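You operate a simulated robot arm through the tools that you are given. There is no shell and no other tool. Be economical: measure what you need, move in short steps, check, and stop when the job is done.

Carry out the task below with a simulated two-armed robot. There is one attempt and no reset: what you move stays moved.

## Task
Turn on the air, set 7 bar and open air lever 27.
Fine: the air is the red wall lever; slide the yellow slider to free the knob, and lock it again. Where these are worked on the way, their far stop is far enough and under half their travel is too little: yellow slider.

The check looks at the end state, three seconds after you hand in, the way a careful person would. Anything else that was tipped, shoved, dropped, spilled or broken makes it a failure.

## Robot
Two 7-joint arms with fingered hands on one trunk that stands fixed in place. Base frame: the origin is at the foot of the trunk, x ahead of it, y to its left, z up. Readings come in mm, degrees, newtons and seconds.
The left shoulder is at [21, 208, 1398], the right one opposite. Payload 5 kg a hand.
Tool frame (each hand has its own): the origin (TCP) lies between the finger pads and is the grasp point; the fingertips stand 48 mm ahead of it; z points along the fingers, y is the line along which they close. The gripper opens to 160 mm. The gripper's body begins 56 mm behind the TCP. The gripper is a hand of 4 fingers: y runs from the thumb to the fingers, the wrist lies at [-26, -142, -252] in the tool frame.
Orientation is that of the tool frame in the base frame, as a unit quaternion [x, y, z, w]. With the fingers straight down and the wrist toward the robot, the tool's x, y and z point along [0, 1, 0], [1, 0, 0] and [0, 0, -1] of the base frame.

## Interface
- The arms move only by the tool apply_moves. It takes "left_targets", "right_targets" or both (then of equal length, played together; a hand with none holds still); each is a list of rows, each a list of 6 numbers: the shift along the tool's x, y, z in mm, then the turn, a rotation vector about the tool's x, y, z in degrees. In form: [[dx, dy, dz, ax, ay, az], ...]. A call has 1 to 20 rows; each row shifts and turns the commanded pose from where the row before left it, along the tool's axes as they then stand. A row lasts 0.2 s, in which the tool goes at most 50 mm and 8.6 degrees; a call with a longer step from one row to the next is refused whole. Where a pose cannot be reached the arm comes as near as it can. A force on the tool above 40 N (or 10 N above the force at the start of the call, whichever is more), or a blocked arm, ends the call early, and 0.2 s more pass. In this call time passes only in rows, and 0.2 s behind the last. The reply holds the time, the measured pose of the TCP, the force on the tool along the base axes, the opening and the grip force, in the units named above and with some noise, with the torque about the TCP (base axes, N m) and any sound that the robot's microphone picked up.
- Cameras (640 x 400 px; columns grow to the right, rows downward): "scene" is now at [103.8, 9.7, 1602.8]; the picture's right is [0.10, -0.99, 0.00], its down [-0.41, -0.04, -0.91] and it looks along [0.91, 0.09, -0.41] (base axes); focal length 330 px, centre (320, 200). "left" rides on the left gripper at [-87, -132, -189] in its tool frame; the picture's right is [-0.83, -0.26, 0.49], its down [0.51, -0.71, 0.49] and it looks along [0.22, 0.66, 0.72] (tool axes); focal length 238 px, centre (320, 200). "right" rides on the right gripper at [87, -133, -189] in its tool frame; the picture's right is [-0.83, 0.26, -0.49], its down [-0.51, -0.71, 0.49] and it looks along [-0.22, 0.66, 0.72] (tool axes); focal length 238 px, centre (320, 200). There is no depth. A picture from a camera that has moved, and an enlarged one, comes with that camera's place and axes in the base frame and with its lens.
- grab_frame(camera): a new picture of that camera. It takes no simulated time.
- move_column(by): slides the trunk up (or, below 0, down) by that many mm; the arms and the scene camera ride with it, the base frame stays. It gives what a move gives, with no picture.
- move_fingers(index, middle, ring, thumb_bend, thumb_turn, hand): sets how far each is bent, from 0 (flat) to 1 (curled in); at 0.3 the hand is open as for a grip, at 0.7 the pads meet at the TCP. One left out holds its place. A second passes; each finger stops where it meets its share of the squeeze, and holds until it gets a number again. It is the only way to open and close the hand. It gives what a move gives, with no picture; readings hold the bend of each and the force on the fingers (four entries, about 0 where the hand has none), thumb and palm. thumb_turn goes from beside the hand (0) to across from the fingers (1), as for a grip.
- head_to(pan, tilt): turns the head with the scene camera to pan (to the left, within 86 degrees either way) and tilt (down, from -29 to 69), counted from straight ahead of the robot. It gives what a move gives.
- zoom(camera, box): a new picture of the part [left, top, right, bottom] of that camera's present view, enlarged. It takes no simulated time.
- close_job(): hands the job in; it is judged then, once.

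Go step by step. Nothing tells you positions but the pictures and the camera data: compare them with the known pose of the tool, close in by small moves and look again before you grip or let go. The budget is 120 turns and 74 pictures, counting those below and the enlarged ones. Unless the task says otherwise, let go and move clear before handing in, and close with one line.

The tools are called after "Request:" by a JSON object that holds its "op" and its "data". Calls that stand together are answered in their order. apply_moves: Moves the arms, as the interface text tells. Its arguments: {"type":"object","properties":{"left_targets":{"type":"array","items":{"type":"array","items":{"type":"number"}}},"right_targets":{"type":"array","items":{"type":"array","items":{"type":"number"}}}},"required":[]} The other tools are called the same way: move_column (by) slides the trunk up or down; move_fingers (index, middle, ring, thumb_bend, thumb_turn, hand) moves the fingers one by one; head_to (pan, tilt) turns the head that bears the scene camera; grab_frame (camera) takes a picture; zoom (camera, box) takes an enlarged picture of a part of a camera's view; close_job () hands the job in.

At the start:

```text
time_s: 0.0
left_tool_pos: [571.2, 413.5, 1421.1]
left_ee_rot: [0.707, 0.708, 0.001, 0.0]
left_force: [0.3, -0.6, -0.1]
left_wrist_torque: [-0.02, 0.01, -0.02]
left_gripper_width: 159.6
left_grip_force: 0.0
left_shape: jaw
left_bend: [0.3, 0.3, 0.3, 0.3, 0.98]
left_finger forces: [0.1, 0.0, 0.0, 0.0, 0.0, 0.0]
right_tool_pos: [742.8, -143.9, 1370.8]
right_ee_rot: [0.708, 0.707, 0.001, 0.0]
right_force: [-0.5, -0.3, 0.4]
right_wrist_torque: [0.0, 0.01, -0.03]
right_gripper_width: 159.6
right_grip_force: 0.0
right_shape: jaw
right_bend: [0.3, 0.3, 0.3, 0.3, 0.98]
right_finger forces: [0.0, 0.0, 0.1, 0.0, 0.0, 0.0]
trunk travel left (down, up): [-400.0, 290.0]
head pan, tilt: [6.0, 24.2]
```

scene: 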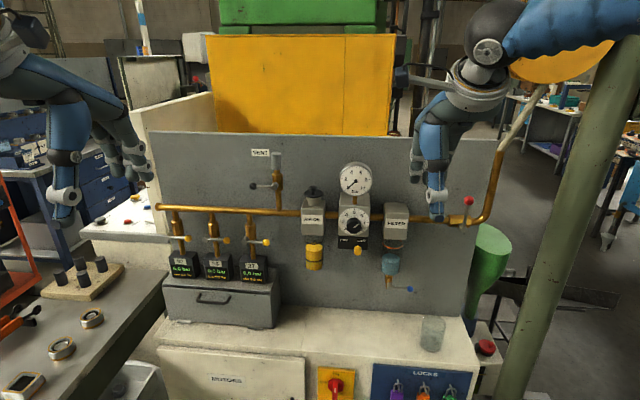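
right: 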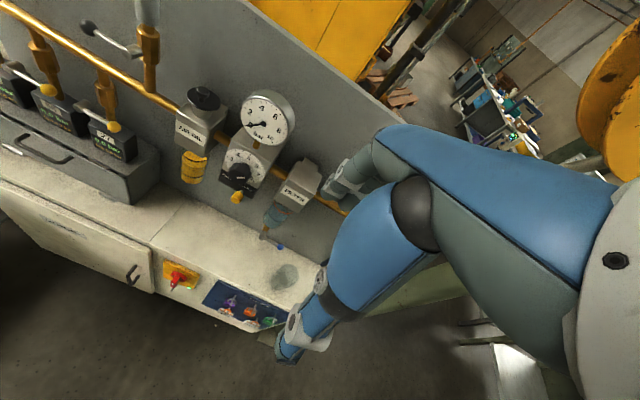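
left: 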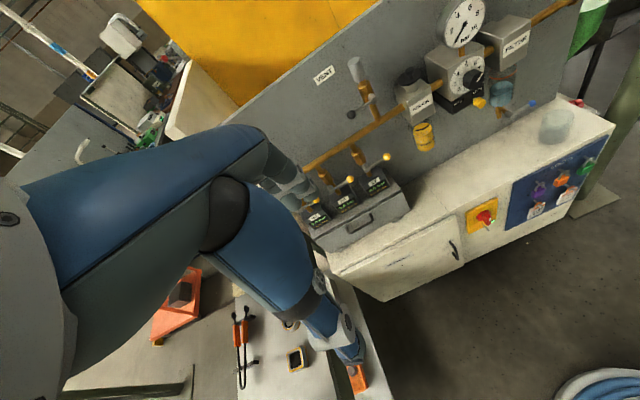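

I see a pneumatic panel: a pipe with three small valves on the left (26/27/28?), a vent, a regulator with gauge, and a red-ended lever at the right. I'll zoom in on the details first.

Request:
{"op": "zoom", "data": {"camera": "scene", "box": [150, 190, 290, 300]}}

Request:
{"op": "zoom", "data": {"camera": "scene", "box": [290, 150, 420, 300]}}

Request:
{"op": "zoom", "data": {"camera": "scene", "box": [380, 150, 520, 300]}}

```text
3.64 times, centred on (220, 245) of scene
camera zoom: at [103.8, 9.7, 1602.8], right [0.1, -0.99, 0.0], down [-0.41, -0.04, -0.91], along [0.91, 0.09, -0.41], focal length 1200 px, centre (684, 36)
```

zoom: 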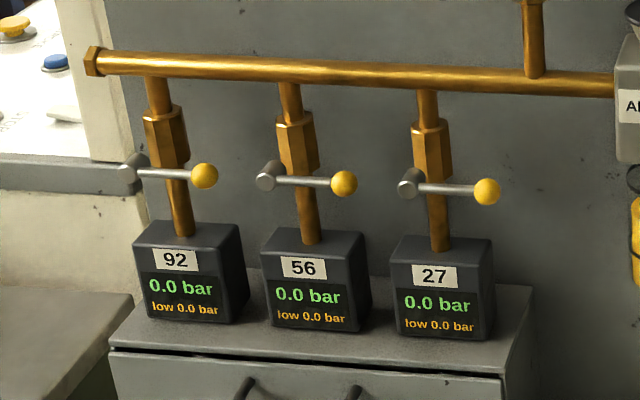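

```text
2.67 times, centred on (355, 225) of scene
camera zoom: at [103.8, 9.7, 1602.8], right [0.1, -0.99, 0.0], down [-0.41, -0.04, -0.91], along [0.91, 0.09, -0.41], focal length 880 px, centre (227, 133)
```

zoom: 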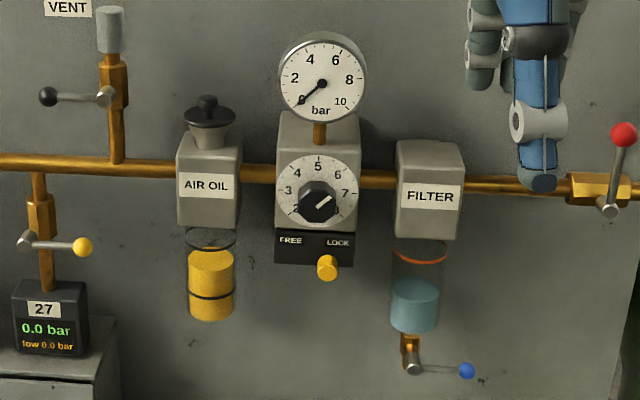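

```text
2.67 times, centred on (450, 225) of scene
camera zoom: at [103.8, 9.7, 1602.8], right [0.1, -0.99, 0.0], down [-0.41, -0.04, -0.91], along [0.91, 0.09, -0.41], focal length 880 px, centre (-27, 133)
```

zoom: 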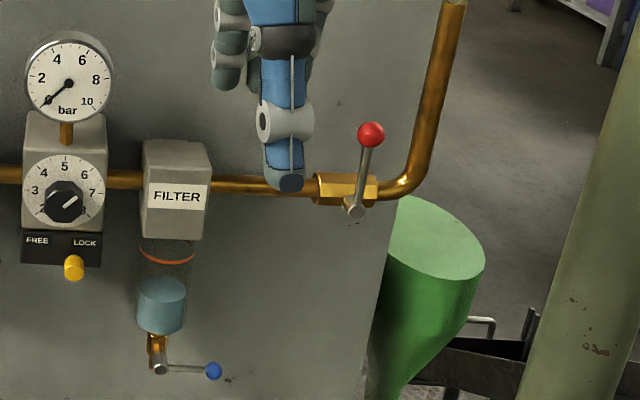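

Rough triangulation gives the panel parts at x≈920-950: red lever pivot about y −293, z 1167 with its ball above; knob y 0, z 1172; slider y −13, z 1093; lever 27 pivot y 322, z 1088. I'll turn the right hand to point forward and make it a compact poker, then look.

Request:
{"op": "apply_moves", "data": {"right_targets": [[0, 0, 0, -8.18, 0, 0], [0, 0, 0, -8.18, 0, 0], [0, 0, 0, -8.18, 0, 0], [0, 0, 0, -8.18, 0, 0], [0, 0, 0, -8.18, 0, 0], [0, 0, 0, -8.18, 0, 0], [0, 0, 0, -8.18, 0, 0], [0, 0, 0, -8.18, 0, 0], [0, 0, 0, -8.18, 0, 0], [0, 0, 0, -8.18, 0, 0], [0, 0, 0, -8.2, 0, 0]]}}

Request:
{"op": "move_fingers", "data": {"hand": "right", "index": 0.7, "middle": 0.7, "ring": 0.7, "thumb_bend": 0.7, "thumb_turn": 1}}

Request:
{"op": "grab_frame", "data": {"camera": "right"}}

Request:
{"op": "grab_frame", "data": {"camera": "scene"}}

```text
time_s: 2.4
left_tool_pos: [572.9, 410.8, 1419.9]
left_ee_rot: [0.708, 0.706, 0.001, -0.002]
left_force: [1.7, -0.6, 0.9]
left_wrist_torque: [0.13, 0.06, 0.01]
left_gripper_width: 159.6
left_grip_force: 0.0
left_shape: jaw
left_bend: [0.3, 0.3, 0.3, 0.3, 0.98]
left_finger forces: [0.0, 0.0, 0.0, 0.0, 0.0, 0.0]
right_tool_pos: [738.2, -105.6, 1376.5]
right_ee_rot: [0.493, 0.522, 0.498, 0.486]
right_force: [0.8, -1.8, 0.0]
right_wrist_torque: [0.0, 0.01, 0.14]
right_gripper_width: 159.9
right_grip_force: 0.1
right_shape: jaw
right_bend: [0.3, 0.3, 0.3, 0.3, 0.97]
right_finger forces: [0.0, 0.1, 0.0, 0.0, 0.0, 0.0]
trunk travel left (down, up): [-400.0, 290.0]
head pan, tilt: [6.0, 24.2]
stopped in row 11 (right hand): the force on the tool passed its limit at 49 N (the readings are from after the stop); the commanded pose is now the measured one
```

```text
time_s: 3.4
left_tool_pos: [571.4, 413.8, 1421.2]
left_ee_rot: [0.707, 0.707, 0.001, -0.001]
left_force: [0.5, -0.2, 0.6]
left_wrist_torque: [0.01, 0.03, 0.01]
left_gripper_width: 159.6
left_grip_force: 0.0
left_shape: jaw
left_bend: [0.3, 0.3, 0.3, 0.3, 0.98]
left_finger forces: [0.0, 0.1, 0.0, 0.1, 0.0, 0.1]
right_tool_pos: [737.4, -102.9, 1375.4]
right_ee_rot: [0.493, 0.523, 0.497, 0.486]
right_force: [-0.5, 0.3, -0.5]
right_wrist_torque: [-0.01, -0.01, -0.02]
right_gripper_width: 13.5
right_grip_force: 0.0
right_shape: fingers
right_bend: [0.7, 0.7, 0.7, 0.7, 1.0]
right_finger forces: [0.0, 0.0, 0.1, 0.0, 0.0, 0.0]
trunk travel left (down, up): [-400.0, 290.0]
head pan, tilt: [6.0, 24.2]
```

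```text
67 pictures are left
camera right: at [539.9, -25.6, 1248.8], right [-0.44, -0.85, 0.29], down [0.49, -0.5, -0.72], along [0.75, -0.17, 0.63], focal length 238 px, centre (320, 200)
```

right: 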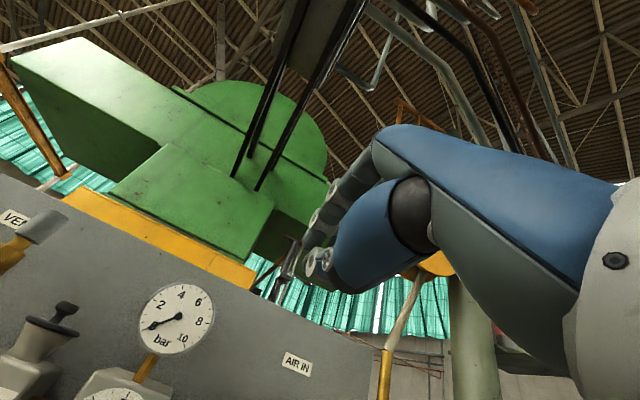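

```text
66 pictures are left
camera scene: at [104.2, 9.4, 1602.8], right [0.1, -0.99, 0.0], down [-0.41, -0.04, -0.91], along [0.91, 0.09, -0.41], focal length 330 px, centre (320, 200)
```

scene: 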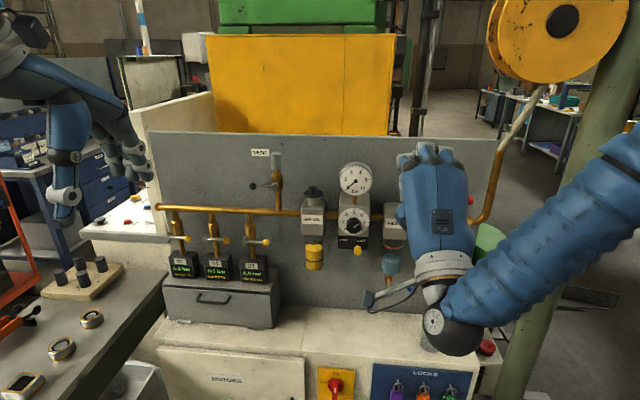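

The hand now points forward but stands high, with the wrist below. I'll move it right and down in free space and roll it so the wrist lies to the right, which keeps the view clear.

Request:
{"op": "apply_moves", "data": {"right_targets": [[-45, -22, -5, 0, 0, 0], [-45, -22, -5, 0, 0, 0], [-45, -22, -5, 0, 0, 0], [-45, -22, -5, 0, 0, 0], [-45, -22, -5, 0, 0, 0], [-35, -22, -5, 0, 0, 0], [0, 0, 0, 0, 0, -8.18], [0, 0, 0, 0, 0, -8.18], [0, 0, 0, 0, 0, -8.18], [0, 0, 0, 0, 0, -8.18], [0, 0, 0, 0, 0, -8.18], [0, 0, 0, 0, 0, -8.18], [0, 0, 0, 0, 0, -8.18], [0, 0, 0, 0, 0, -8.18], [0, 0, 0, 0, 0, -8.18], [0, 0, 0, 0, 0, -8.18], [0, 0, 0, 0, 0, -8.18]]}}

Request:
{"op": "grab_frame", "data": {"camera": "right"}}

Request:
{"op": "grab_frame", "data": {"camera": "scene"}}

```text
refused: row 1 steps farther than a row can; nothing moved
```

```text
65 pictures are left
camera right: at [539.9, -25.6, 1248.8], right [-0.44, -0.85, 0.29], down [0.49, -0.5, -0.72], along [0.75, -0.17, 0.63], focal length 238 px, centre (320, 200)
```

right: 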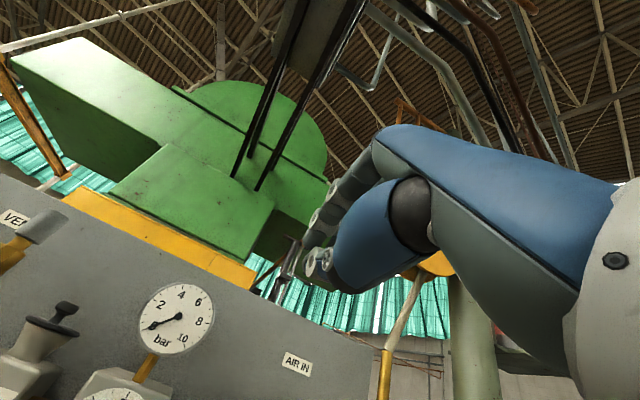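

```text
64 pictures are left
camera scene: at [104.2, 9.4, 1602.8], right [0.1, -0.99, 0.0], down [-0.41, -0.04, -0.91], along [0.91, 0.09, -0.41], focal length 330 px, centre (320, 200)
```

scene: 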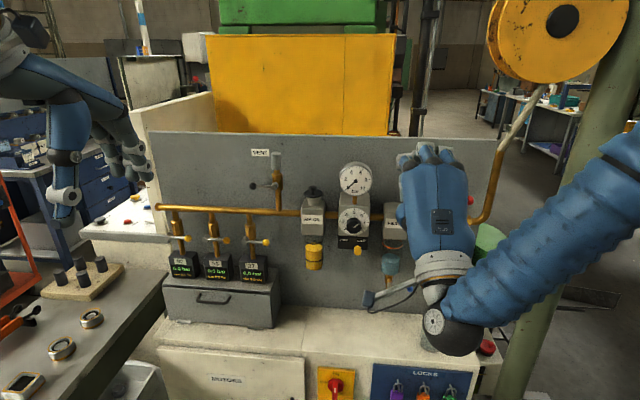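

The call was refused because a row was just over 50 mm, so nothing moved. I'll repeat it with shorter rows.

Request:
{"op": "apply_moves", "data": {"right_targets": [[-40, -20, -5, 0, 0, 0], [-40, -20, -5, 0, 0, 0], [-40, -20, -5, 0, 0, 0], [-40, -20, -5, 0, 0, 0], [-40, -20, -5, 0, 0, 0], [-40, -20, -5, 0, 0, 0], [0, 0, 0, 0, 0, -8.18], [0, 0, 0, 0, 0, -8.18], [0, 0, 0, 0, 0, -8.18], [0, 0, 0, 0, 0, -8.18], [0, 0, 0, 0, 0, -8.18], [0, 0, 0, 0, 0, -8.18], [0, 0, 0, 0, 0, -8.18], [0, 0, 0, 0, 0, -8.18], [0, 0, 0, 0, 0, -8.18], [0, 0, 0, 0, 0, -8.18], [0, 0, 0, 0, 0, -8.18]]}}

```text
time_s: 7.0
left_tool_pos: [569.9, 415.0, 1421.2]
left_ee_rot: [0.707, 0.707, -0.001, 0.0]
left_force: [0.4, 1.2, -1.2]
left_wrist_torque: [-0.05, 0.0, 0.0]
left_gripper_width: 159.6
left_grip_force: 0.1
left_shape: jaw
left_bend: [0.3, 0.3, 0.3, 0.3, 0.98]
left_finger forces: [0.1, 0.1, 0.1, 0.0, 0.1, 0.1]
right_tool_pos: [713.6, -346.5, 1262.0]
right_ee_rot: [-0.023, 0.719, 0.008, 0.695]
right_force: [0.8, 0.7, 0.5]
right_wrist_torque: [-0.02, 0.06, -0.06]
right_gripper_width: 13.3
right_grip_force: 0.1
right_shape: fingers
right_bend: [0.7, 0.7, 0.7, 0.7, 1.0]
right_finger forces: [0.0, 0.0, 0.0, 0.1, 0.0, 0.0]
trunk travel left (down, up): [-400.0, 290.0]
head pan, tilt: [6.0, 24.2]
```

Request:
{"op": "grab_frame", "data": {"camera": "right"}}

Request:
{"op": "grab_frame", "data": {"camera": "scene"}}

```text
63 pictures are left
camera right: at [527.3, -486.8, 1184.3], right [-0.47, 0.26, 0.84], down [0.54, -0.68, 0.5], along [0.7, 0.69, 0.18], focal length 238 px, centre (320, 200)
```

right: 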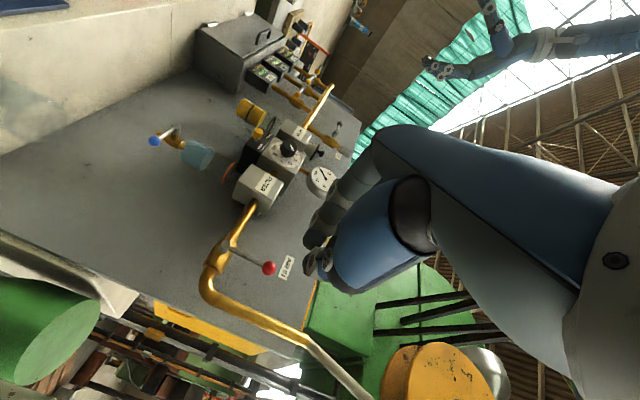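

```text
62 pictures are left
camera scene: at [103.6, 10.8, 1602.9], right [0.1, -0.99, 0.0], down [-0.41, -0.04, -0.91], along [0.91, 0.09, -0.41], focal length 330 px, centre (320, 200)
```

scene: 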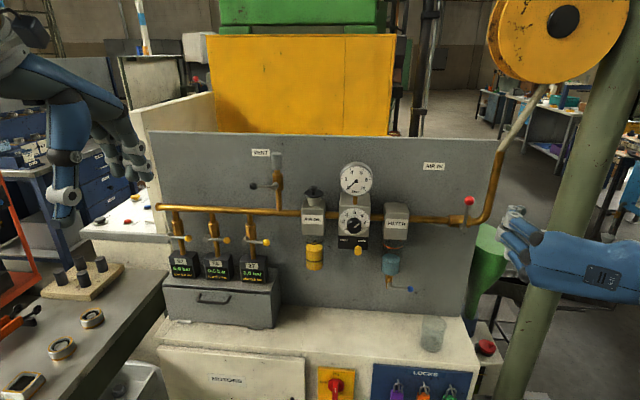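

Triangulating with this view puts the red ball at [935, −299, 1244], its pivot near [935, −299, 1162], the knob at [917, 0, 1163] and the slider at [919, −13, 1079]. I'll bring the fingertips in to the right of the red lever.

Request:
{"op": "apply_moves", "data": {"right_targets": [[8, -2, 42, 0, 0, 0], [8, -2, 42, 0, 0, 0], [8, -2, 42, 0, 0, 0], [7, -2, 35, 0, 0, 0]]}}

Request:
{"op": "grab_frame", "data": {"camera": "right"}}

Request:
{"op": "zoom", "data": {"camera": "scene", "box": [410, 160, 570, 260]}}

```text
time_s: 8.0
left_tool_pos: [573.5, 413.2, 1420.5]
left_ee_rot: [0.707, 0.708, 0.0, -0.001]
left_force: [0.8, 0.4, -0.7]
left_wrist_torque: [0.03, 0.09, 0.0]
left_gripper_width: 159.7
left_grip_force: 0.1
left_shape: jaw
left_bend: [0.3, 0.3, 0.3, 0.3, 0.98]
left_finger forces: [0.0, 0.0, 0.0, 0.1, 0.0, 0.0]
right_tool_pos: [877.1, -348.8, 1223.9]
right_ee_rot: [-0.021, 0.72, 0.008, 0.694]
right_force: [1.0, -0.3, 0.9]
right_wrist_torque: [0.02, -0.02, 0.01]
right_gripper_width: 13.1
right_grip_force: 0.1
right_shape: fingers
right_bend: [0.7, 0.7, 0.7, 0.7, 1.0]
right_finger forces: [0.1, 0.1, 0.0, 0.0, 0.1, 0.1]
trunk travel left (down, up): [-400.0, 290.0]
head pan, tilt: [6.0, 24.2]
```

```text
61 pictures are left
camera right: at [689.2, -489.4, 1146.6], right [-0.47, 0.25, 0.85], down [0.54, -0.68, 0.5], along [0.7, 0.69, 0.18], focal length 238 px, centre (320, 200)
```

right: 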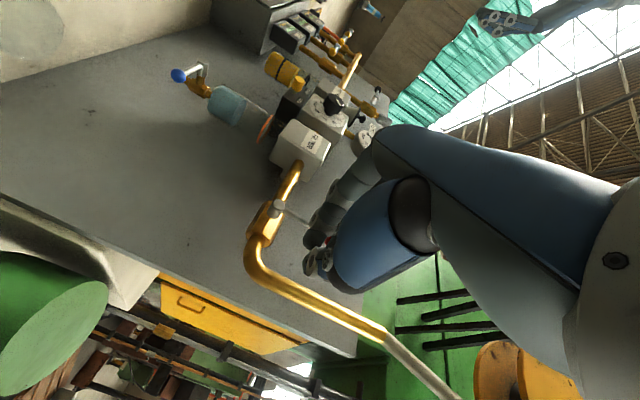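

```text
4.00 times, centred on (490, 210) of scene
camera zoom: at [105.5, 9.5, 1602.7], right [0.1, -0.99, 0.0], down [-0.41, -0.04, -0.91], along [0.91, 0.09, -0.41], focal length 1319 px, centre (-360, 160)
```

zoom: 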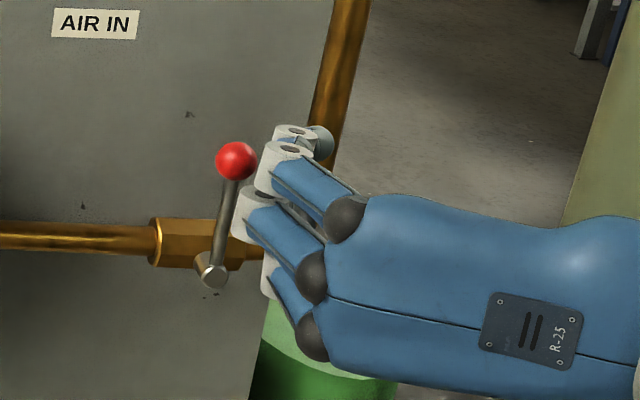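

The knuckles sit just right of the red lever. I'll go 18 mm deeper and push the lever left, toward alignment with the pipe.

Request:
{"op": "apply_moves", "data": {"right_targets": [[0, 0, 18, 0, 0, 0], [0, 13, 0.5, 0, 0, 0], [0, 13, 0.5, 0, 0, 0], [0, 13, 0.5, 0, 0, 0], [0, 13, 0.5, 0, 0, 0], [0, 13, 0.5, 0, 0, 0], [0, 13, 0.5, 0, 0, 0]]}}

Request:
{"op": "zoom", "data": {"camera": "scene", "box": [390, 150, 550, 250]}}

```text
time_s: 9.6
left_tool_pos: [569.9, 414.0, 1421.0]
left_ee_rot: [0.707, 0.707, 0.0, 0.0]
left_force: [-0.5, 1.0, -0.8]
left_wrist_torque: [-0.02, 0.03, 0.02]
left_gripper_width: 159.7
left_grip_force: 0.1
left_shape: jaw
left_bend: [0.3, 0.3, 0.3, 0.3, 0.98]
left_finger forces: [0.0, 0.0, 0.0, 0.0, 0.0, 0.1]
right_tool_pos: [893.1, -268.8, 1225.5]
right_ee_rot: [-0.022, 0.719, 0.008, 0.695]
right_force: [-0.3, 0.3, 1.1]
right_wrist_torque: [-0.04, 0.01, -0.01]
right_gripper_width: 13.0
right_grip_force: 0.1
right_shape: fingers
right_bend: [0.7, 0.7, 0.7, 0.7, 1.0]
right_finger forces: [0.0, 0.0, 0.0, 0.1, 0.0, 0.1]
trunk travel left (down, up): [-400.0, 290.0]
head pan, tilt: [6.0, 24.2]
```

```text
4.00 times, centred on (470, 200) of scene
camera zoom: at [103.8, 10.5, 1602.8], right [0.1, -0.99, 0.0], down [-0.41, -0.04, -0.91], along [0.91, 0.09, -0.41], focal length 1319 px, centre (-280, 200)
```

zoom: 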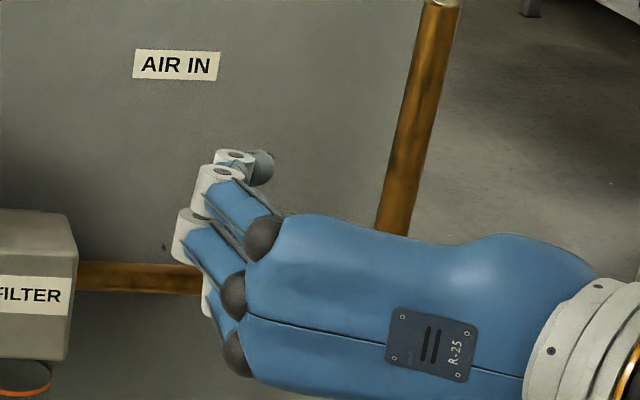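

Request:
{"op": "grab_frame", "data": {"camera": "right"}}

Request:
{"op": "grab_frame", "data": {"camera": "left"}}

```text
58 pictures are left
camera right: at [706.6, -408.9, 1147.3], right [-0.47, 0.25, 0.85], down [0.54, -0.68, 0.5], along [0.7, 0.69, 0.18], focal length 238 px, centre (320, 200)
```

right: 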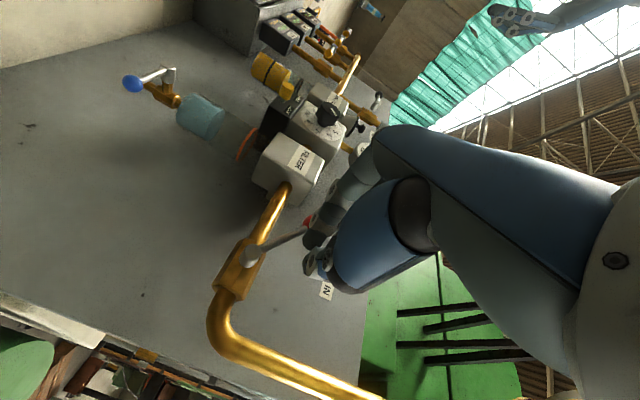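

```text
57 pictures are left
camera left: at [439.0, 326.7, 1609.4], right [-0.26, -0.83, -0.49], down [-0.71, 0.51, -0.49], along [0.66, 0.22, -0.72], focal length 238 px, centre (320, 200)
```

left: 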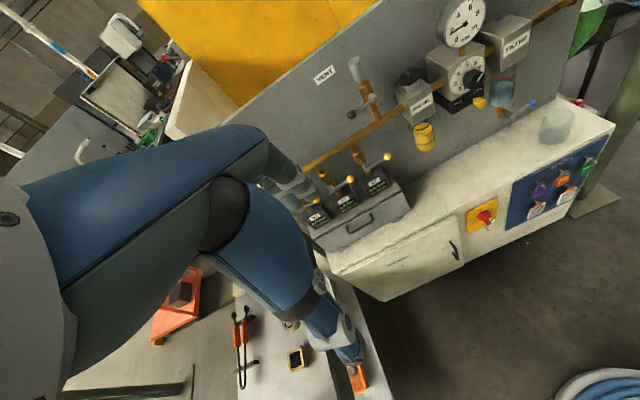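

The lever swung about halfway left. Now I'll lift over it and press it down from above.

Request:
{"op": "apply_moves", "data": {"right_targets": [[0, -6, 0, 0, 0, 0], [-40, 0, 0, 0, 0, 0], [0, 38, 1, 0, 0, 0], [12, 0, 0, 0, 0, 0], [12, 0, 0, 0, 0, 0], [12, 0, 0, 0, 0, 0], [12, 0, 0, 0, 0, 0], [8, 0, 0, 0, 0, 0]]}}

Request:
{"op": "grab_frame", "data": {"camera": "right"}}

Request:
{"op": "zoom", "data": {"camera": "scene", "box": [310, 150, 510, 275]}}

```text
time_s: 11.4
left_tool_pos: [571.2, 413.3, 1420.5]
left_ee_rot: [0.707, 0.707, 0.001, -0.001]
left_force: [-1.0, 0.5, 0.1]
left_wrist_torque: [-0.05, 0.02, 0.01]
left_gripper_width: 159.6
left_grip_force: 0.2
left_shape: jaw
left_bend: [0.3, 0.3, 0.3, 0.3, 0.98]
left_finger forces: [0.0, 0.1, 0.0, 0.1, 0.0, 0.0]
right_tool_pos: [889.6, -236.3, 1208.2]
right_ee_rot: [-0.022, 0.718, 0.009, 0.695]
right_force: [1.5, 0.3, -0.4]
right_wrist_torque: [-0.01, 0.03, -0.05]
right_gripper_width: 13.6
right_grip_force: 0.1
right_shape: fingers
right_bend: [0.7, 0.7, 0.7, 0.7, 1.0]
right_finger forces: [0.0, 0.0, 0.0, 0.0, 0.0, 0.0]
trunk travel left (down, up): [-400.0, 290.0]
head pan, tilt: [6.0, 24.2]
```

```text
56 pictures are left
camera right: at [704.3, -377.3, 1131.0], right [-0.47, 0.25, 0.85], down [0.54, -0.68, 0.5], along [0.7, 0.69, 0.18], focal length 238 px, centre (320, 200)
```

right: 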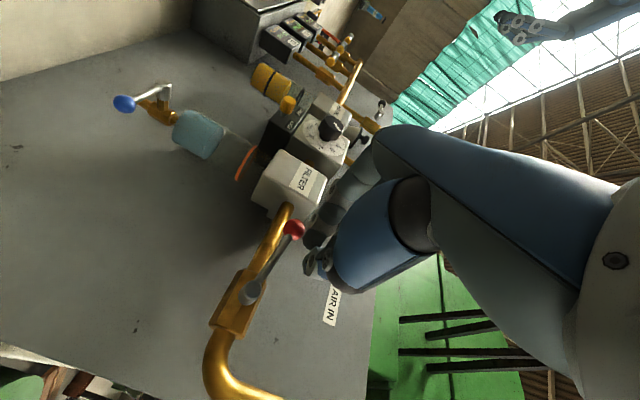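

```text
3.20 times, centred on (410, 212) of scene
camera zoom: at [104.2, 10.2, 1602.8], right [0.1, -0.99, 0.0], down [-0.41, -0.04, -0.91], along [0.91, 0.09, -0.41], focal length 1056 px, centre (32, 160)
```

zoom: 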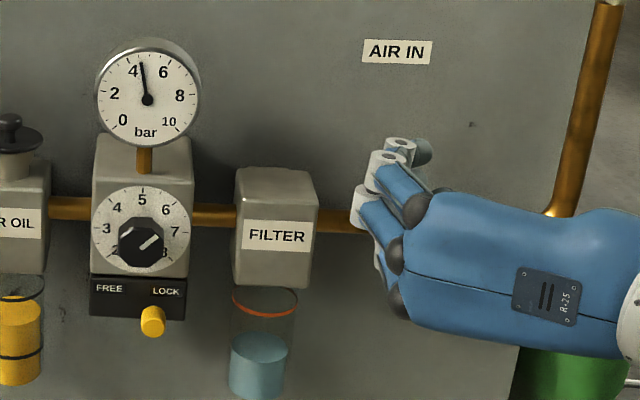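

The gauge already reads about 4.6 bar. The lever is close to in line with the pipe, so I'll press down a bit further to its stop.

Request:
{"op": "apply_moves", "data": {"right_targets": [[6, 0, 0, 0, 0, 0], [6, 0, 0, 0, 0, 0], [6, 0, 0, 0, 0, 0], [6, 0, 0, 0, 0, 0], [6, 0, 0, 0, 0, 0]]}}

Request:
{"op": "grab_frame", "data": {"camera": "right"}}

```text
time_s: 12.6
left_tool_pos: [566.6, 413.3, 1421.9]
left_ee_rot: [0.707, 0.707, 0.002, 0.0]
left_force: [0.5, 2.0, -0.2]
left_wrist_torque: [-0.07, -0.01, 0.0]
left_gripper_width: 159.6
left_grip_force: 0.1
left_shape: jaw
left_bend: [0.3, 0.3, 0.3, 0.3, 0.98]
left_finger forces: [0.0, 0.0, 0.1, 0.1, 0.0, 0.0]
right_tool_pos: [885.8, -238.1, 1179.7]
right_ee_rot: [-0.021, 0.717, 0.008, 0.696]
right_force: [-11.0, -2.9, 26.7]
right_wrist_torque: [0.29, -1.41, 0.08]
right_gripper_width: 8.3
right_grip_force: 16.2
right_shape: fingers
right_bend: [0.71, 0.7, 0.7, 0.69, 1.0]
right_finger forces: [32.1, 0.1, 0.0, 0.0, 0.1, 0.0]
trunk travel left (down, up): [-400.0, 290.0]
head pan, tilt: [6.0, 24.2]
```

```text
54 pictures are left
camera right: at [699.5, -379.5, 1101.4], right [-0.47, 0.25, 0.84], down [0.53, -0.68, 0.5], along [0.7, 0.69, 0.19], focal length 238 px, centre (320, 200)
```

right: 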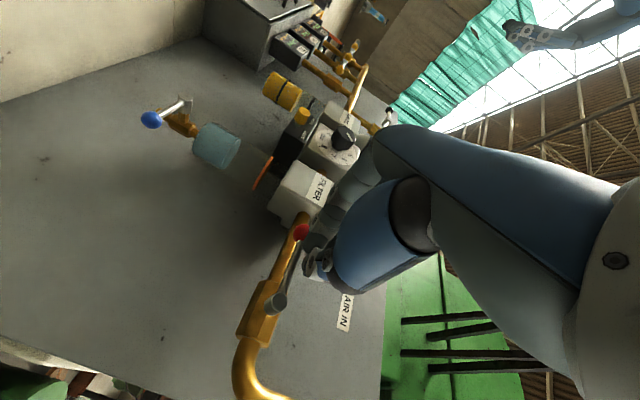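

It hit its stop at about 27 N, with the lever in line with the pipe. I'll lift off, back away and check the lever and gauge.

Request:
{"op": "apply_moves", "data": {"right_targets": [[-20, 0, 0, 0, 0, 0], [-20, 0, 0, 0, 0, 0], [-10, 0, -40, 0, 0, 0], [0, 0, -45, 0, 0, 0], [0, 0, -45, 0, 0, 0], [0, -40, 0, 0, 0, 0], [0, -40, 0, 0, 0, 0]]}}

Request:
{"op": "zoom", "data": {"camera": "scene", "box": [310, 150, 510, 275]}}

Request:
{"op": "zoom", "data": {"camera": "scene", "box": [325, 200, 389, 260]}}

```text
time_s: 14.2
left_tool_pos: [570.1, 411.6, 1421.4]
left_ee_rot: [0.707, 0.707, 0.001, -0.002]
left_force: [-0.7, -0.2, 0.1]
left_wrist_torque: [0.12, -0.04, 0.02]
left_gripper_width: 159.5
left_grip_force: 0.1
left_shape: jaw
left_bend: [0.3, 0.3, 0.3, 0.3, 0.98]
left_finger forces: [0.0, 0.0, 0.1, 0.0, 0.0, 0.0]
right_tool_pos: [764.9, -323.1, 1231.6]
right_ee_rot: [-0.021, 0.719, 0.01, 0.695]
right_force: [-0.2, 0.5, -0.2]
right_wrist_torque: [0.0, 0.0, 0.01]
right_gripper_width: 13.1
right_grip_force: 0.1
right_shape: fingers
right_bend: [0.7, 0.7, 0.7, 0.7, 1.0]
right_finger forces: [0.0, 0.1, 0.0, 0.0, 0.1, 0.0]
trunk travel left (down, up): [-400.0, 290.0]
head pan, tilt: [6.0, 24.2]
```

```text
3.20 times, centred on (410, 212) of scene
camera zoom: at [103.5, 8.1, 1602.9], right [0.1, -0.99, 0.0], down [-0.41, -0.04, -0.91], along [0.91, 0.1, -0.41], focal length 1056 px, centre (32, 160)
```

zoom: 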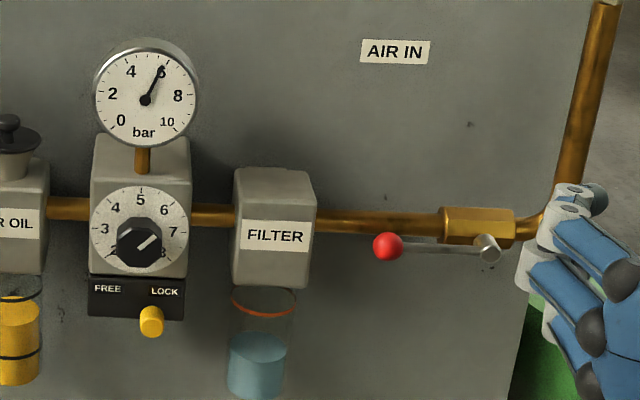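

```text
6.67 times, centred on (357, 230) of scene
camera zoom: at [103.5, 8.1, 1602.9], right [0.1, -0.99, 0.0], down [-0.41, -0.04, -0.91], along [0.91, 0.1, -0.41], focal length 2199 px, centre (73, 0)
```

zoom: 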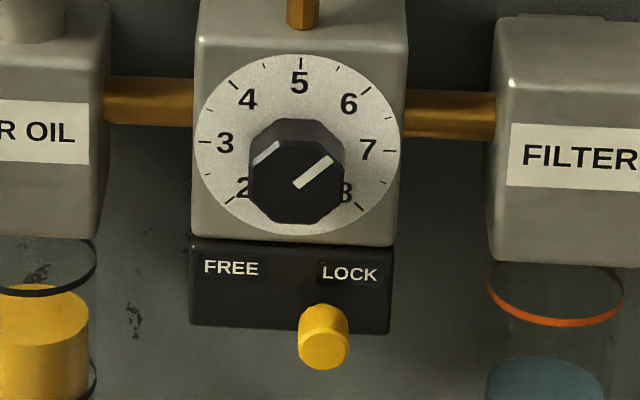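

The air is on: the lever is in line and the gauge reads about 6. The knob pointer also sits near 6, with 45° per bar on the dial. Next I'll part the fingers and line the hand up in front of the yellow slider.

Request:
{"op": "move_fingers", "data": {"hand": "right", "index": 0.56, "middle": 0.56, "ring": 0.56, "thumb_bend": 0.56}}

Request:
{"op": "apply_moves", "data": {"right_targets": [[19, 39, 2, 0, 0, 0], [19, 39, 2, 0, 0, 0], [19, 39, 2, 0, 0, 0], [19, 39, 2, 0, 0, 0], [19, 39, 2, 0, 0, 0], [19, 39, 2, 0, 0, 0], [19, 39, 2, 0, 0, 0], [19, 37, 2, 0, 0, 0]]}}

Request:
{"op": "grab_frame", "data": {"camera": "right"}}

Request:
{"op": "zoom", "data": {"camera": "scene", "box": [270, 180, 430, 280]}}

```text
time_s: 15.2
left_tool_pos: [571.0, 412.7, 1420.7]
left_ee_rot: [0.707, 0.707, 0.001, 0.0]
left_force: [0.4, -0.1, -0.1]
left_wrist_torque: [0.01, -0.01, 0.0]
left_gripper_width: 159.8
left_grip_force: 0.0
left_shape: jaw
left_bend: [0.3, 0.3, 0.3, 0.3, 0.98]
left_finger forces: [0.1, 0.0, 0.0, 0.0, 0.1, 0.0]
right_tool_pos: [765.1, -322.7, 1232.5]
right_ee_rot: [-0.023, 0.718, 0.009, 0.695]
right_force: [0.5, 0.4, 0.2]
right_wrist_torque: [0.02, -0.02, 0.04]
right_gripper_width: 66.3
right_grip_force: 0.0
right_shape: fingers
right_bend: [0.56, 0.56, 0.56, 0.56, 1.0]
right_finger forces: [0.1, 0.1, 0.0, 0.1, 0.0, 0.0]
trunk travel left (down, up): [-400.0, 290.0]
head pan, tilt: [6.0, 24.2]
```

```text
time_s: 17.0
left_tool_pos: [571.2, 413.5, 1421.4]
left_ee_rot: [0.707, 0.707, 0.0, 0.0]
left_force: [0.7, 0.1, -0.2]
left_wrist_torque: [-0.07, 0.04, -0.03]
left_gripper_width: 159.7
left_grip_force: 0.1
left_shape: jaw
left_bend: [0.3, 0.3, 0.3, 0.3, 0.98]
left_finger forces: [0.1, 0.0, 0.1, 0.0, 0.0, 0.0]
right_tool_pos: [762.3, -14.7, 1073.7]
right_ee_rot: [-0.022, 0.719, 0.007, 0.695]
right_force: [0.1, -0.2, 0.4]
right_wrist_torque: [-0.05, 0.13, 0.07]
right_gripper_width: 66.9
right_grip_force: 0.1
right_shape: fingers
right_bend: [0.56, 0.56, 0.56, 0.56, 1.0]
right_finger forces: [0.0, 0.0, 0.0, 0.1, 0.0, 0.0]
trunk travel left (down, up): [-400.0, 290.0]
head pan, tilt: [6.0, 24.2]
```

```text
51 pictures are left
camera right: at [575.7, -155.1, 995.1], right [-0.47, 0.26, 0.84], down [0.54, -0.68, 0.5], along [0.7, 0.69, 0.18], focal length 238 px, centre (320, 200)
```

right: 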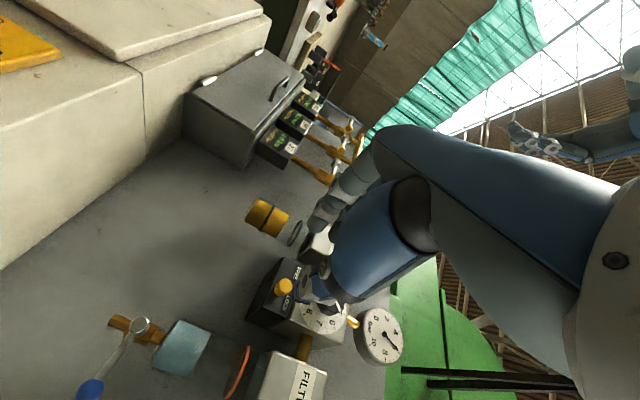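

```text
4.00 times, centred on (350, 230) of scene
camera zoom: at [104.4, 10.6, 1602.8], right [0.1, -0.99, 0.0], down [-0.41, -0.04, -0.91], along [0.91, 0.09, -0.41], focal length 1319 px, centre (200, 80)
```

zoom: 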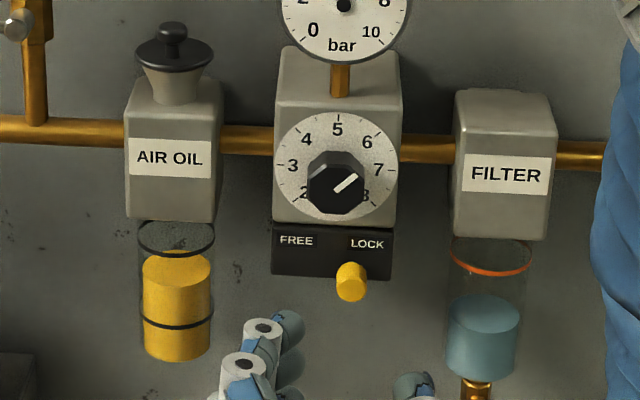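

The slider tip is confirmed near [917, −14, 1077]. I'll narrow the gap and approach until the tips are just short of it.

Request:
{"op": "move_fingers", "data": {"hand": "right", "index": 0.615, "middle": 0.615, "ring": 0.615, "thumb_bend": 0.615}}

Request:
{"op": "apply_moves", "data": {"right_targets": [[-2, -1, 31, 0, 0, 0], [-2, -1, 31, 0, 0, 0], [-2, -2, 31, 0, 0, 0]]}}

Request:
{"op": "grab_frame", "data": {"camera": "right"}}

Request:
{"op": "zoom", "data": {"camera": "scene", "box": [300, 200, 420, 275]}}

```text
time_s: 18.0
left_tool_pos: [572.1, 414.3, 1420.7]
left_ee_rot: [0.707, 0.707, 0.0, -0.001]
left_force: [-0.1, 0.4, 0.5]
left_wrist_torque: [-0.01, -0.02, 0.01]
left_gripper_width: 159.9
left_grip_force: 0.0
left_shape: jaw
left_bend: [0.3, 0.3, 0.3, 0.3, 0.98]
left_finger forces: [0.1, 0.0, 0.0, 0.1, 0.1, 0.0]
right_tool_pos: [761.6, -16.1, 1074.8]
right_ee_rot: [-0.022, 0.718, 0.009, 0.696]
right_force: [0.5, -0.4, 0.4]
right_wrist_torque: [0.0, 0.05, 0.01]
right_gripper_width: 47.6
right_grip_force: 0.1
right_shape: fingers
right_bend: [0.61, 0.61, 0.61, 0.61, 1.0]
right_finger forces: [0.0, 0.0, 0.0, 0.1, 0.0, 0.0]
trunk travel left (down, up): [-400.0, 290.0]
head pan, tilt: [6.0, 24.2]
```

```text
time_s: 18.8
left_tool_pos: [571.6, 412.6, 1421.1]
left_ee_rot: [0.707, 0.707, 0.0, -0.001]
left_force: [-0.1, -0.6, -0.9]
left_wrist_torque: [0.05, 0.02, 0.02]
left_gripper_width: 159.5
left_grip_force: 0.0
left_shape: jaw
left_bend: [0.3, 0.3, 0.3, 0.3, 0.98]
left_finger forces: [0.0, 0.0, 0.0, 0.0, 0.0, 0.0]
right_tool_pos: [857.2, -16.6, 1078.1]
right_ee_rot: [-0.022, 0.719, 0.009, 0.695]
right_force: [0.4, -0.1, -1.3]
right_wrist_torque: [0.0, -0.1, 0.03]
right_gripper_width: 47.7
right_grip_force: 0.2
right_shape: fingers
right_bend: [0.61, 0.61, 0.61, 0.61, 1.0]
right_finger forces: [0.0, 0.1, 0.0, 0.0, 0.1, 0.0]
trunk travel left (down, up): [-400.0, 290.0]
head pan, tilt: [6.0, 24.2]
```

```text
49 pictures are left
camera right: at [671.1, -157.6, 1000.3], right [-0.47, 0.25, 0.85], down [0.54, -0.68, 0.5], along [0.7, 0.69, 0.18], focal length 238 px, centre (320, 200)
```

right: 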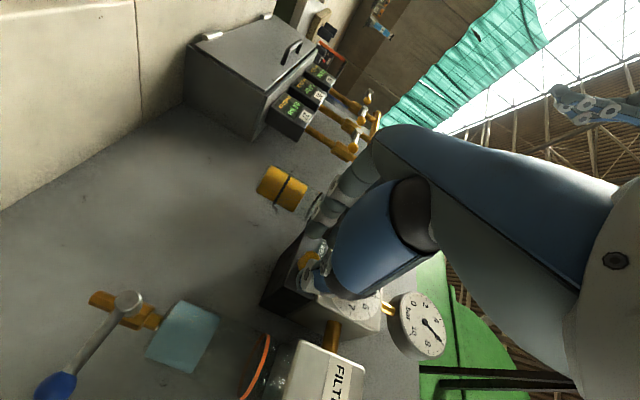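

```text
5.33 times, centred on (360, 238) of scene
camera zoom: at [104.8, 9.5, 1602.8], right [0.1, -0.99, 0.0], down [-0.41, -0.04, -0.91], along [0.91, 0.09, -0.41], focal length 1759 px, centre (107, 0)
```

zoom: 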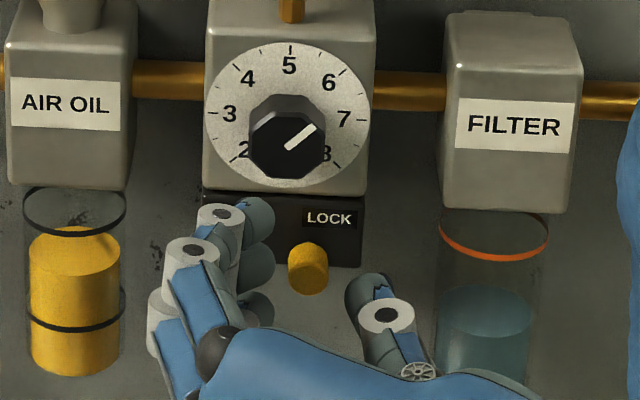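

The slider sits centred between thumb and fingers. I'll go 27 mm deeper and pinch it lightly.

Request:
{"op": "apply_moves", "data": {"right_targets": [[-0.5, -0.6, 14, 0, 0, 0], [-0.5, -0.6, 13, 0, 0, 0]]}}

Request:
{"op": "move_fingers", "data": {"hand": "right", "index": 0.67, "middle": 0.67, "ring": 0.67, "thumb_bend": 0.67}}

Request:
{"op": "zoom", "data": {"camera": "scene", "box": [300, 200, 420, 275]}}

```text
time_s: 19.4
left_tool_pos: [571.5, 413.2, 1420.5]
left_ee_rot: [0.707, 0.707, 0.001, -0.001]
left_force: [-0.4, 0.2, -0.1]
left_wrist_torque: [0.0, 0.03, -0.02]
left_gripper_width: 159.7
left_grip_force: 0.1
left_shape: jaw
left_bend: [0.3, 0.3, 0.3, 0.3, 0.98]
left_finger forces: [0.1, 0.0, 0.0, 0.1, 0.0, 0.0]
right_tool_pos: [882.6, -16.3, 1077.9]
right_ee_rot: [-0.022, 0.719, 0.009, 0.695]
right_force: [-1.2, 0.5, 0.6]
right_wrist_torque: [0.0, -0.05, 0.0]
right_gripper_width: 47.7
right_grip_force: 0.1
right_shape: fingers
right_bend: [0.61, 0.61, 0.61, 0.61, 1.0]
right_finger forces: [0.1, 0.0, 0.0, 0.0, 0.0, 0.0]
trunk travel left (down, up): [-400.0, 290.0]
head pan, tilt: [6.0, 24.2]
```

```text
time_s: 20.4
left_tool_pos: [571.1, 414.2, 1420.4]
left_ee_rot: [0.707, 0.707, 0.001, -0.001]
left_force: [0.0, 0.6, -0.4]
left_wrist_torque: [0.04, 0.06, -0.01]
left_gripper_width: 159.6
left_grip_force: 0.0
left_shape: jaw
left_bend: [0.3, 0.3, 0.3, 0.3, 0.98]
left_finger forces: [0.0, 0.0, 0.0, 0.1, 0.0, 0.0]
right_tool_pos: [882.3, -15.3, 1078.3]
right_ee_rot: [-0.022, 0.718, 0.01, 0.696]
right_force: [0.9, 0.1, -0.2]
right_wrist_torque: [0.0, 0.02, -0.02]
right_gripper_width: 27.7
right_grip_force: 0.9
right_shape: fingers
right_bend: [0.66, 0.67, 0.67, 0.66, 1.0]
right_finger forces: [1.1, 0.0, 0.0, 0.1, 1.2, 0.0]
trunk travel left (down, up): [-400.0, 290.0]
head pan, tilt: [6.0, 24.2]
```

```text
5.33 times, centred on (360, 238) of scene
camera zoom: at [104.0, 9.8, 1602.8], right [0.1, -0.99, 0.0], down [-0.41, -0.04, -0.91], along [0.91, 0.09, -0.41], focal length 1759 px, centre (107, 0)
```

zoom: 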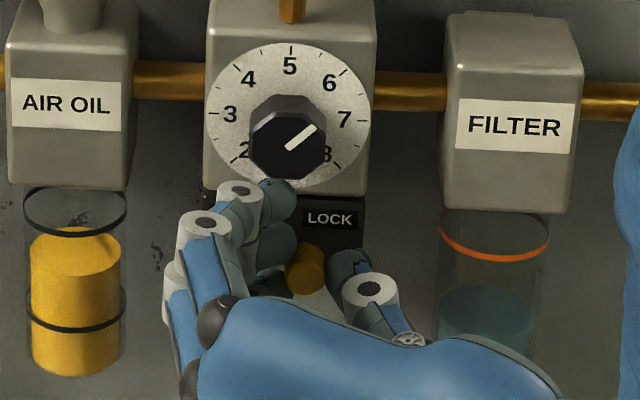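

Index and thumb touch the slider on either side. Now I'll slide it left toward FREE.

Request:
{"op": "apply_moves", "data": {"right_targets": [[0, 5, 0.2, 0, 0, 0], [0, 5, 0.2, 0, 0, 0], [0, 5, 0.2, 0, 0, 0], [0, 5, 0.2, 0, 0, 0], [0, 5, 0.2, 0, 0, 0], [0, 5, 0.2, 0, 0, 0]]}}

Request:
{"op": "zoom", "data": {"camera": "scene", "box": [300, 200, 420, 275]}}

```text
time_s: 21.8
left_tool_pos: [570.7, 413.5, 1420.1]
left_ee_rot: [0.707, 0.707, 0.001, -0.001]
left_force: [0.5, -0.1, 0.3]
left_wrist_torque: [0.03, -0.01, 0.02]
left_gripper_width: 159.6
left_grip_force: 0.1
left_shape: jaw
left_bend: [0.3, 0.3, 0.3, 0.3, 0.98]
left_finger forces: [0.0, 0.0, 0.1, 0.0, 0.1, 0.0]
right_tool_pos: [881.3, 14.5, 1077.5]
right_ee_rot: [-0.021, 0.719, 0.008, 0.695]
right_force: [-0.5, -2.9, 0.1]
right_wrist_torque: [-0.01, 0.01, -0.09]
right_gripper_width: 27.7
right_grip_force: 1.7
right_shape: fingers
right_bend: [0.67, 0.67, 0.67, 0.65, 1.0]
right_finger forces: [0.1, 0.0, 0.1, 0.0, 3.1, 0.1]
trunk travel left (down, up): [-400.0, 290.0]
head pan, tilt: [6.0, 24.2]
```

```text
5.33 times, centred on (360, 238) of scene
camera zoom: at [103.8, 9.2, 1602.9], right [0.1, -0.99, 0.0], down [-0.41, -0.04, -0.91], along [0.91, 0.09, -0.41], focal length 1759 px, centre (107, 0)
```

zoom: 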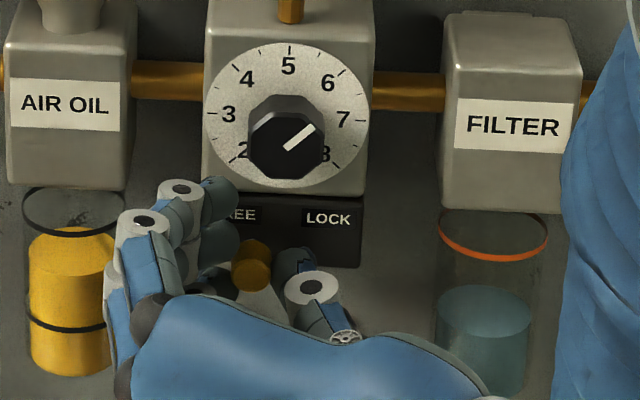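

It moved roughly 28 mm. I'll nudge a little more to confirm the stop.

Request:
{"op": "apply_moves", "data": {"right_targets": [[0, 2, 0, 0, 0, 0], [0, 2, 0, 0, 0, 0], [0, 2, 0, 0, 0, 0]]}}

```text
time_s: 22.6
left_tool_pos: [570.9, 411.9, 1420.8]
left_ee_rot: [0.707, 0.707, 0.001, -0.001]
left_force: [-0.8, -0.3, 0.3]
left_wrist_torque: [0.01, 0.02, -0.01]
left_gripper_width: 159.8
left_grip_force: 0.0
left_shape: jaw
left_bend: [0.3, 0.3, 0.3, 0.3, 0.98]
left_finger forces: [0.0, 0.1, 0.0, 0.0, 0.1, 0.0]
right_tool_pos: [881.0, 19.2, 1076.4]
right_ee_rot: [-0.021, 0.718, 0.008, 0.695]
right_force: [-7.9, -9.9, -0.6]
right_wrist_torque: [0.01, 0.0, -0.42]
right_gripper_width: 31.7
right_grip_force: 4.5
right_shape: fingers
right_bend: [0.67, 0.67, 0.67, 0.64, 1.0]
right_finger forces: [0.1, 0.0, 0.1, 0.0, 9.4, 0.0]
trunk travel left (down, up): [-400.0, 290.0]
head pan, tilt: [6.0, 24.2]
```

The slider is against its FREE stop. I'll release it, back off, move up in front of the knob and check.

Request:
{"op": "apply_moves", "data": {"right_targets": [[0, -4, 0, 0, 0, 0]]}}

Request:
{"op": "move_fingers", "data": {"hand": "right", "index": 0.6, "middle": 0.6, "ring": 0.6, "thumb_bend": 0.6}}

Request:
{"op": "apply_moves", "data": {"right_targets": [[0, 0, -40, 0, 0, 0], [0, 0, -40, 0, 0, 0], [-35, -7, 0, 0, 0, 0], [-45, -6, 0, 0, 0, 0]]}}

Request:
{"op": "move_fingers", "data": {"hand": "right", "index": 0.55, "middle": 0.55, "ring": 0.55, "thumb_bend": 0.55}}

Request:
{"op": "zoom", "data": {"camera": "scene", "box": [290, 160, 418, 270]}}

Request:
{"op": "grab_frame", "data": {"camera": "right"}}

```text
time_s: 23.0
left_tool_pos: [571.0, 412.8, 1421.5]
left_ee_rot: [0.706, 0.708, 0.0, -0.001]
left_force: [1.3, 0.1, 1.1]
left_wrist_torque: [-0.02, 0.03, 0.03]
left_gripper_width: 159.6
left_grip_force: 0.1
left_shape: jaw
left_bend: [0.3, 0.3, 0.3, 0.3, 0.98]
left_finger forces: [0.0, 0.0, 0.1, 0.0, 0.1, 0.0]
right_tool_pos: [881.5, 19.0, 1076.8]
right_ee_rot: [-0.022, 0.718, 0.009, 0.695]
right_force: [-3.0, -5.9, -0.4]
right_wrist_torque: [0.03, 0.04, -0.23]
right_gripper_width: 30.2
right_grip_force: 2.6
right_shape: fingers
right_bend: [0.67, 0.67, 0.67, 0.65, 1.0]
right_finger forces: [0.0, 0.0, 0.1, 0.0, 6.0, 0.0]
trunk travel left (down, up): [-400.0, 290.0]
head pan, tilt: [6.0, 24.2]
```

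```text
time_s: 24.0
left_tool_pos: [569.9, 413.1, 1421.5]
left_ee_rot: [0.707, 0.707, 0.001, 0.0]
left_force: [-0.9, -0.4, 0.3]
left_wrist_torque: [0.01, 0.01, -0.02]
left_gripper_width: 159.8
left_grip_force: 0.1
left_shape: jaw
left_bend: [0.3, 0.3, 0.3, 0.3, 0.98]
left_finger forces: [0.1, 0.0, 0.0, 0.1, 0.0, 0.0]
right_tool_pos: [881.9, 18.1, 1077.1]
right_ee_rot: [-0.021, 0.718, 0.01, 0.696]
right_force: [0.6, 0.3, 0.2]
right_wrist_torque: [0.0, 0.03, 0.04]
right_gripper_width: 50.6
right_grip_force: 0.0
right_shape: fingers
right_bend: [0.6, 0.6, 0.6, 0.6, 1.0]
right_finger forces: [0.0, 0.0, 0.0, 0.1, 0.1, 0.1]
trunk travel left (down, up): [-400.0, 290.0]
head pan, tilt: [6.0, 24.2]
```

```text
time_s: 25.0
left_tool_pos: [570.2, 414.3, 1422.7]
left_ee_rot: [0.706, 0.708, 0.001, 0.001]
left_force: [-0.9, 0.6, 0.4]
left_wrist_torque: [0.0, -0.13, 0.02]
left_gripper_width: 159.7
left_grip_force: 0.1
left_shape: jaw
left_bend: [0.3, 0.3, 0.3, 0.3, 0.98]
left_finger forces: [0.0, 0.0, 0.1, 0.0, 0.0, 0.0]
right_tool_pos: [804.0, -0.5, 1158.9]
right_ee_rot: [-0.021, 0.719, 0.009, 0.694]
right_force: [-2.0, 0.7, -2.4]
right_wrist_torque: [0.04, -0.24, -0.14]
right_gripper_width: 50.8
right_grip_force: 0.1
right_shape: fingers
right_bend: [0.6, 0.6, 0.6, 0.6, 1.0]
right_finger forces: [0.1, 0.0, 0.1, 0.0, 0.0, 0.1]
trunk travel left (down, up): [-400.0, 290.0]
head pan, tilt: [6.0, 24.2]
```

```text
time_s: 26.0
left_tool_pos: [571.1, 414.6, 1421.8]
left_ee_rot: [0.707, 0.707, 0.001, 0.0]
left_force: [-1.1, 0.2, -0.4]
left_wrist_torque: [-0.04, -0.03, 0.0]
left_gripper_width: 159.5
left_grip_force: 0.1
left_shape: jaw
left_bend: [0.3, 0.3, 0.3, 0.3, 0.98]
left_finger forces: [0.1, 0.0, 0.1, 0.0, 0.0, 0.0]
right_tool_pos: [805.6, -0.6, 1159.1]
right_ee_rot: [-0.022, 0.719, 0.009, 0.695]
right_force: [0.3, 0.3, 0.1]
right_wrist_torque: [0.0, 0.01, 0.02]
right_gripper_width: 70.6
right_grip_force: 0.0
right_shape: fingers
right_bend: [0.55, 0.55, 0.55, 0.55, 1.0]
right_finger forces: [0.0, 0.1, 0.0, 0.0, 0.1, 0.1]
trunk travel left (down, up): [-400.0, 290.0]
head pan, tilt: [6.0, 24.2]
```

```text
3.64 times, centred on (354, 215) of scene
camera zoom: at [103.5, 9.8, 1602.9], right [0.1, -0.99, 0.0], down [-0.41, -0.04, -0.91], along [0.91, 0.09, -0.41], focal length 1200 px, centre (196, 146)
```

zoom: 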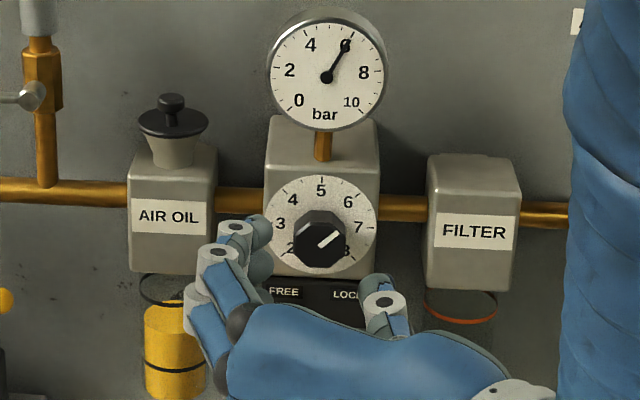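

```text
44 pictures are left
camera right: at [619.8, -140.4, 1080.7], right [-0.47, 0.25, 0.85], down [0.54, -0.68, 0.5], along [0.7, 0.69, 0.18], focal length 238 px, centre (320, 200)
```

right: 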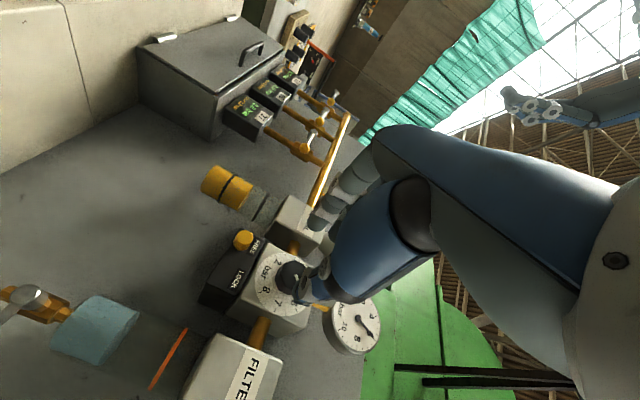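

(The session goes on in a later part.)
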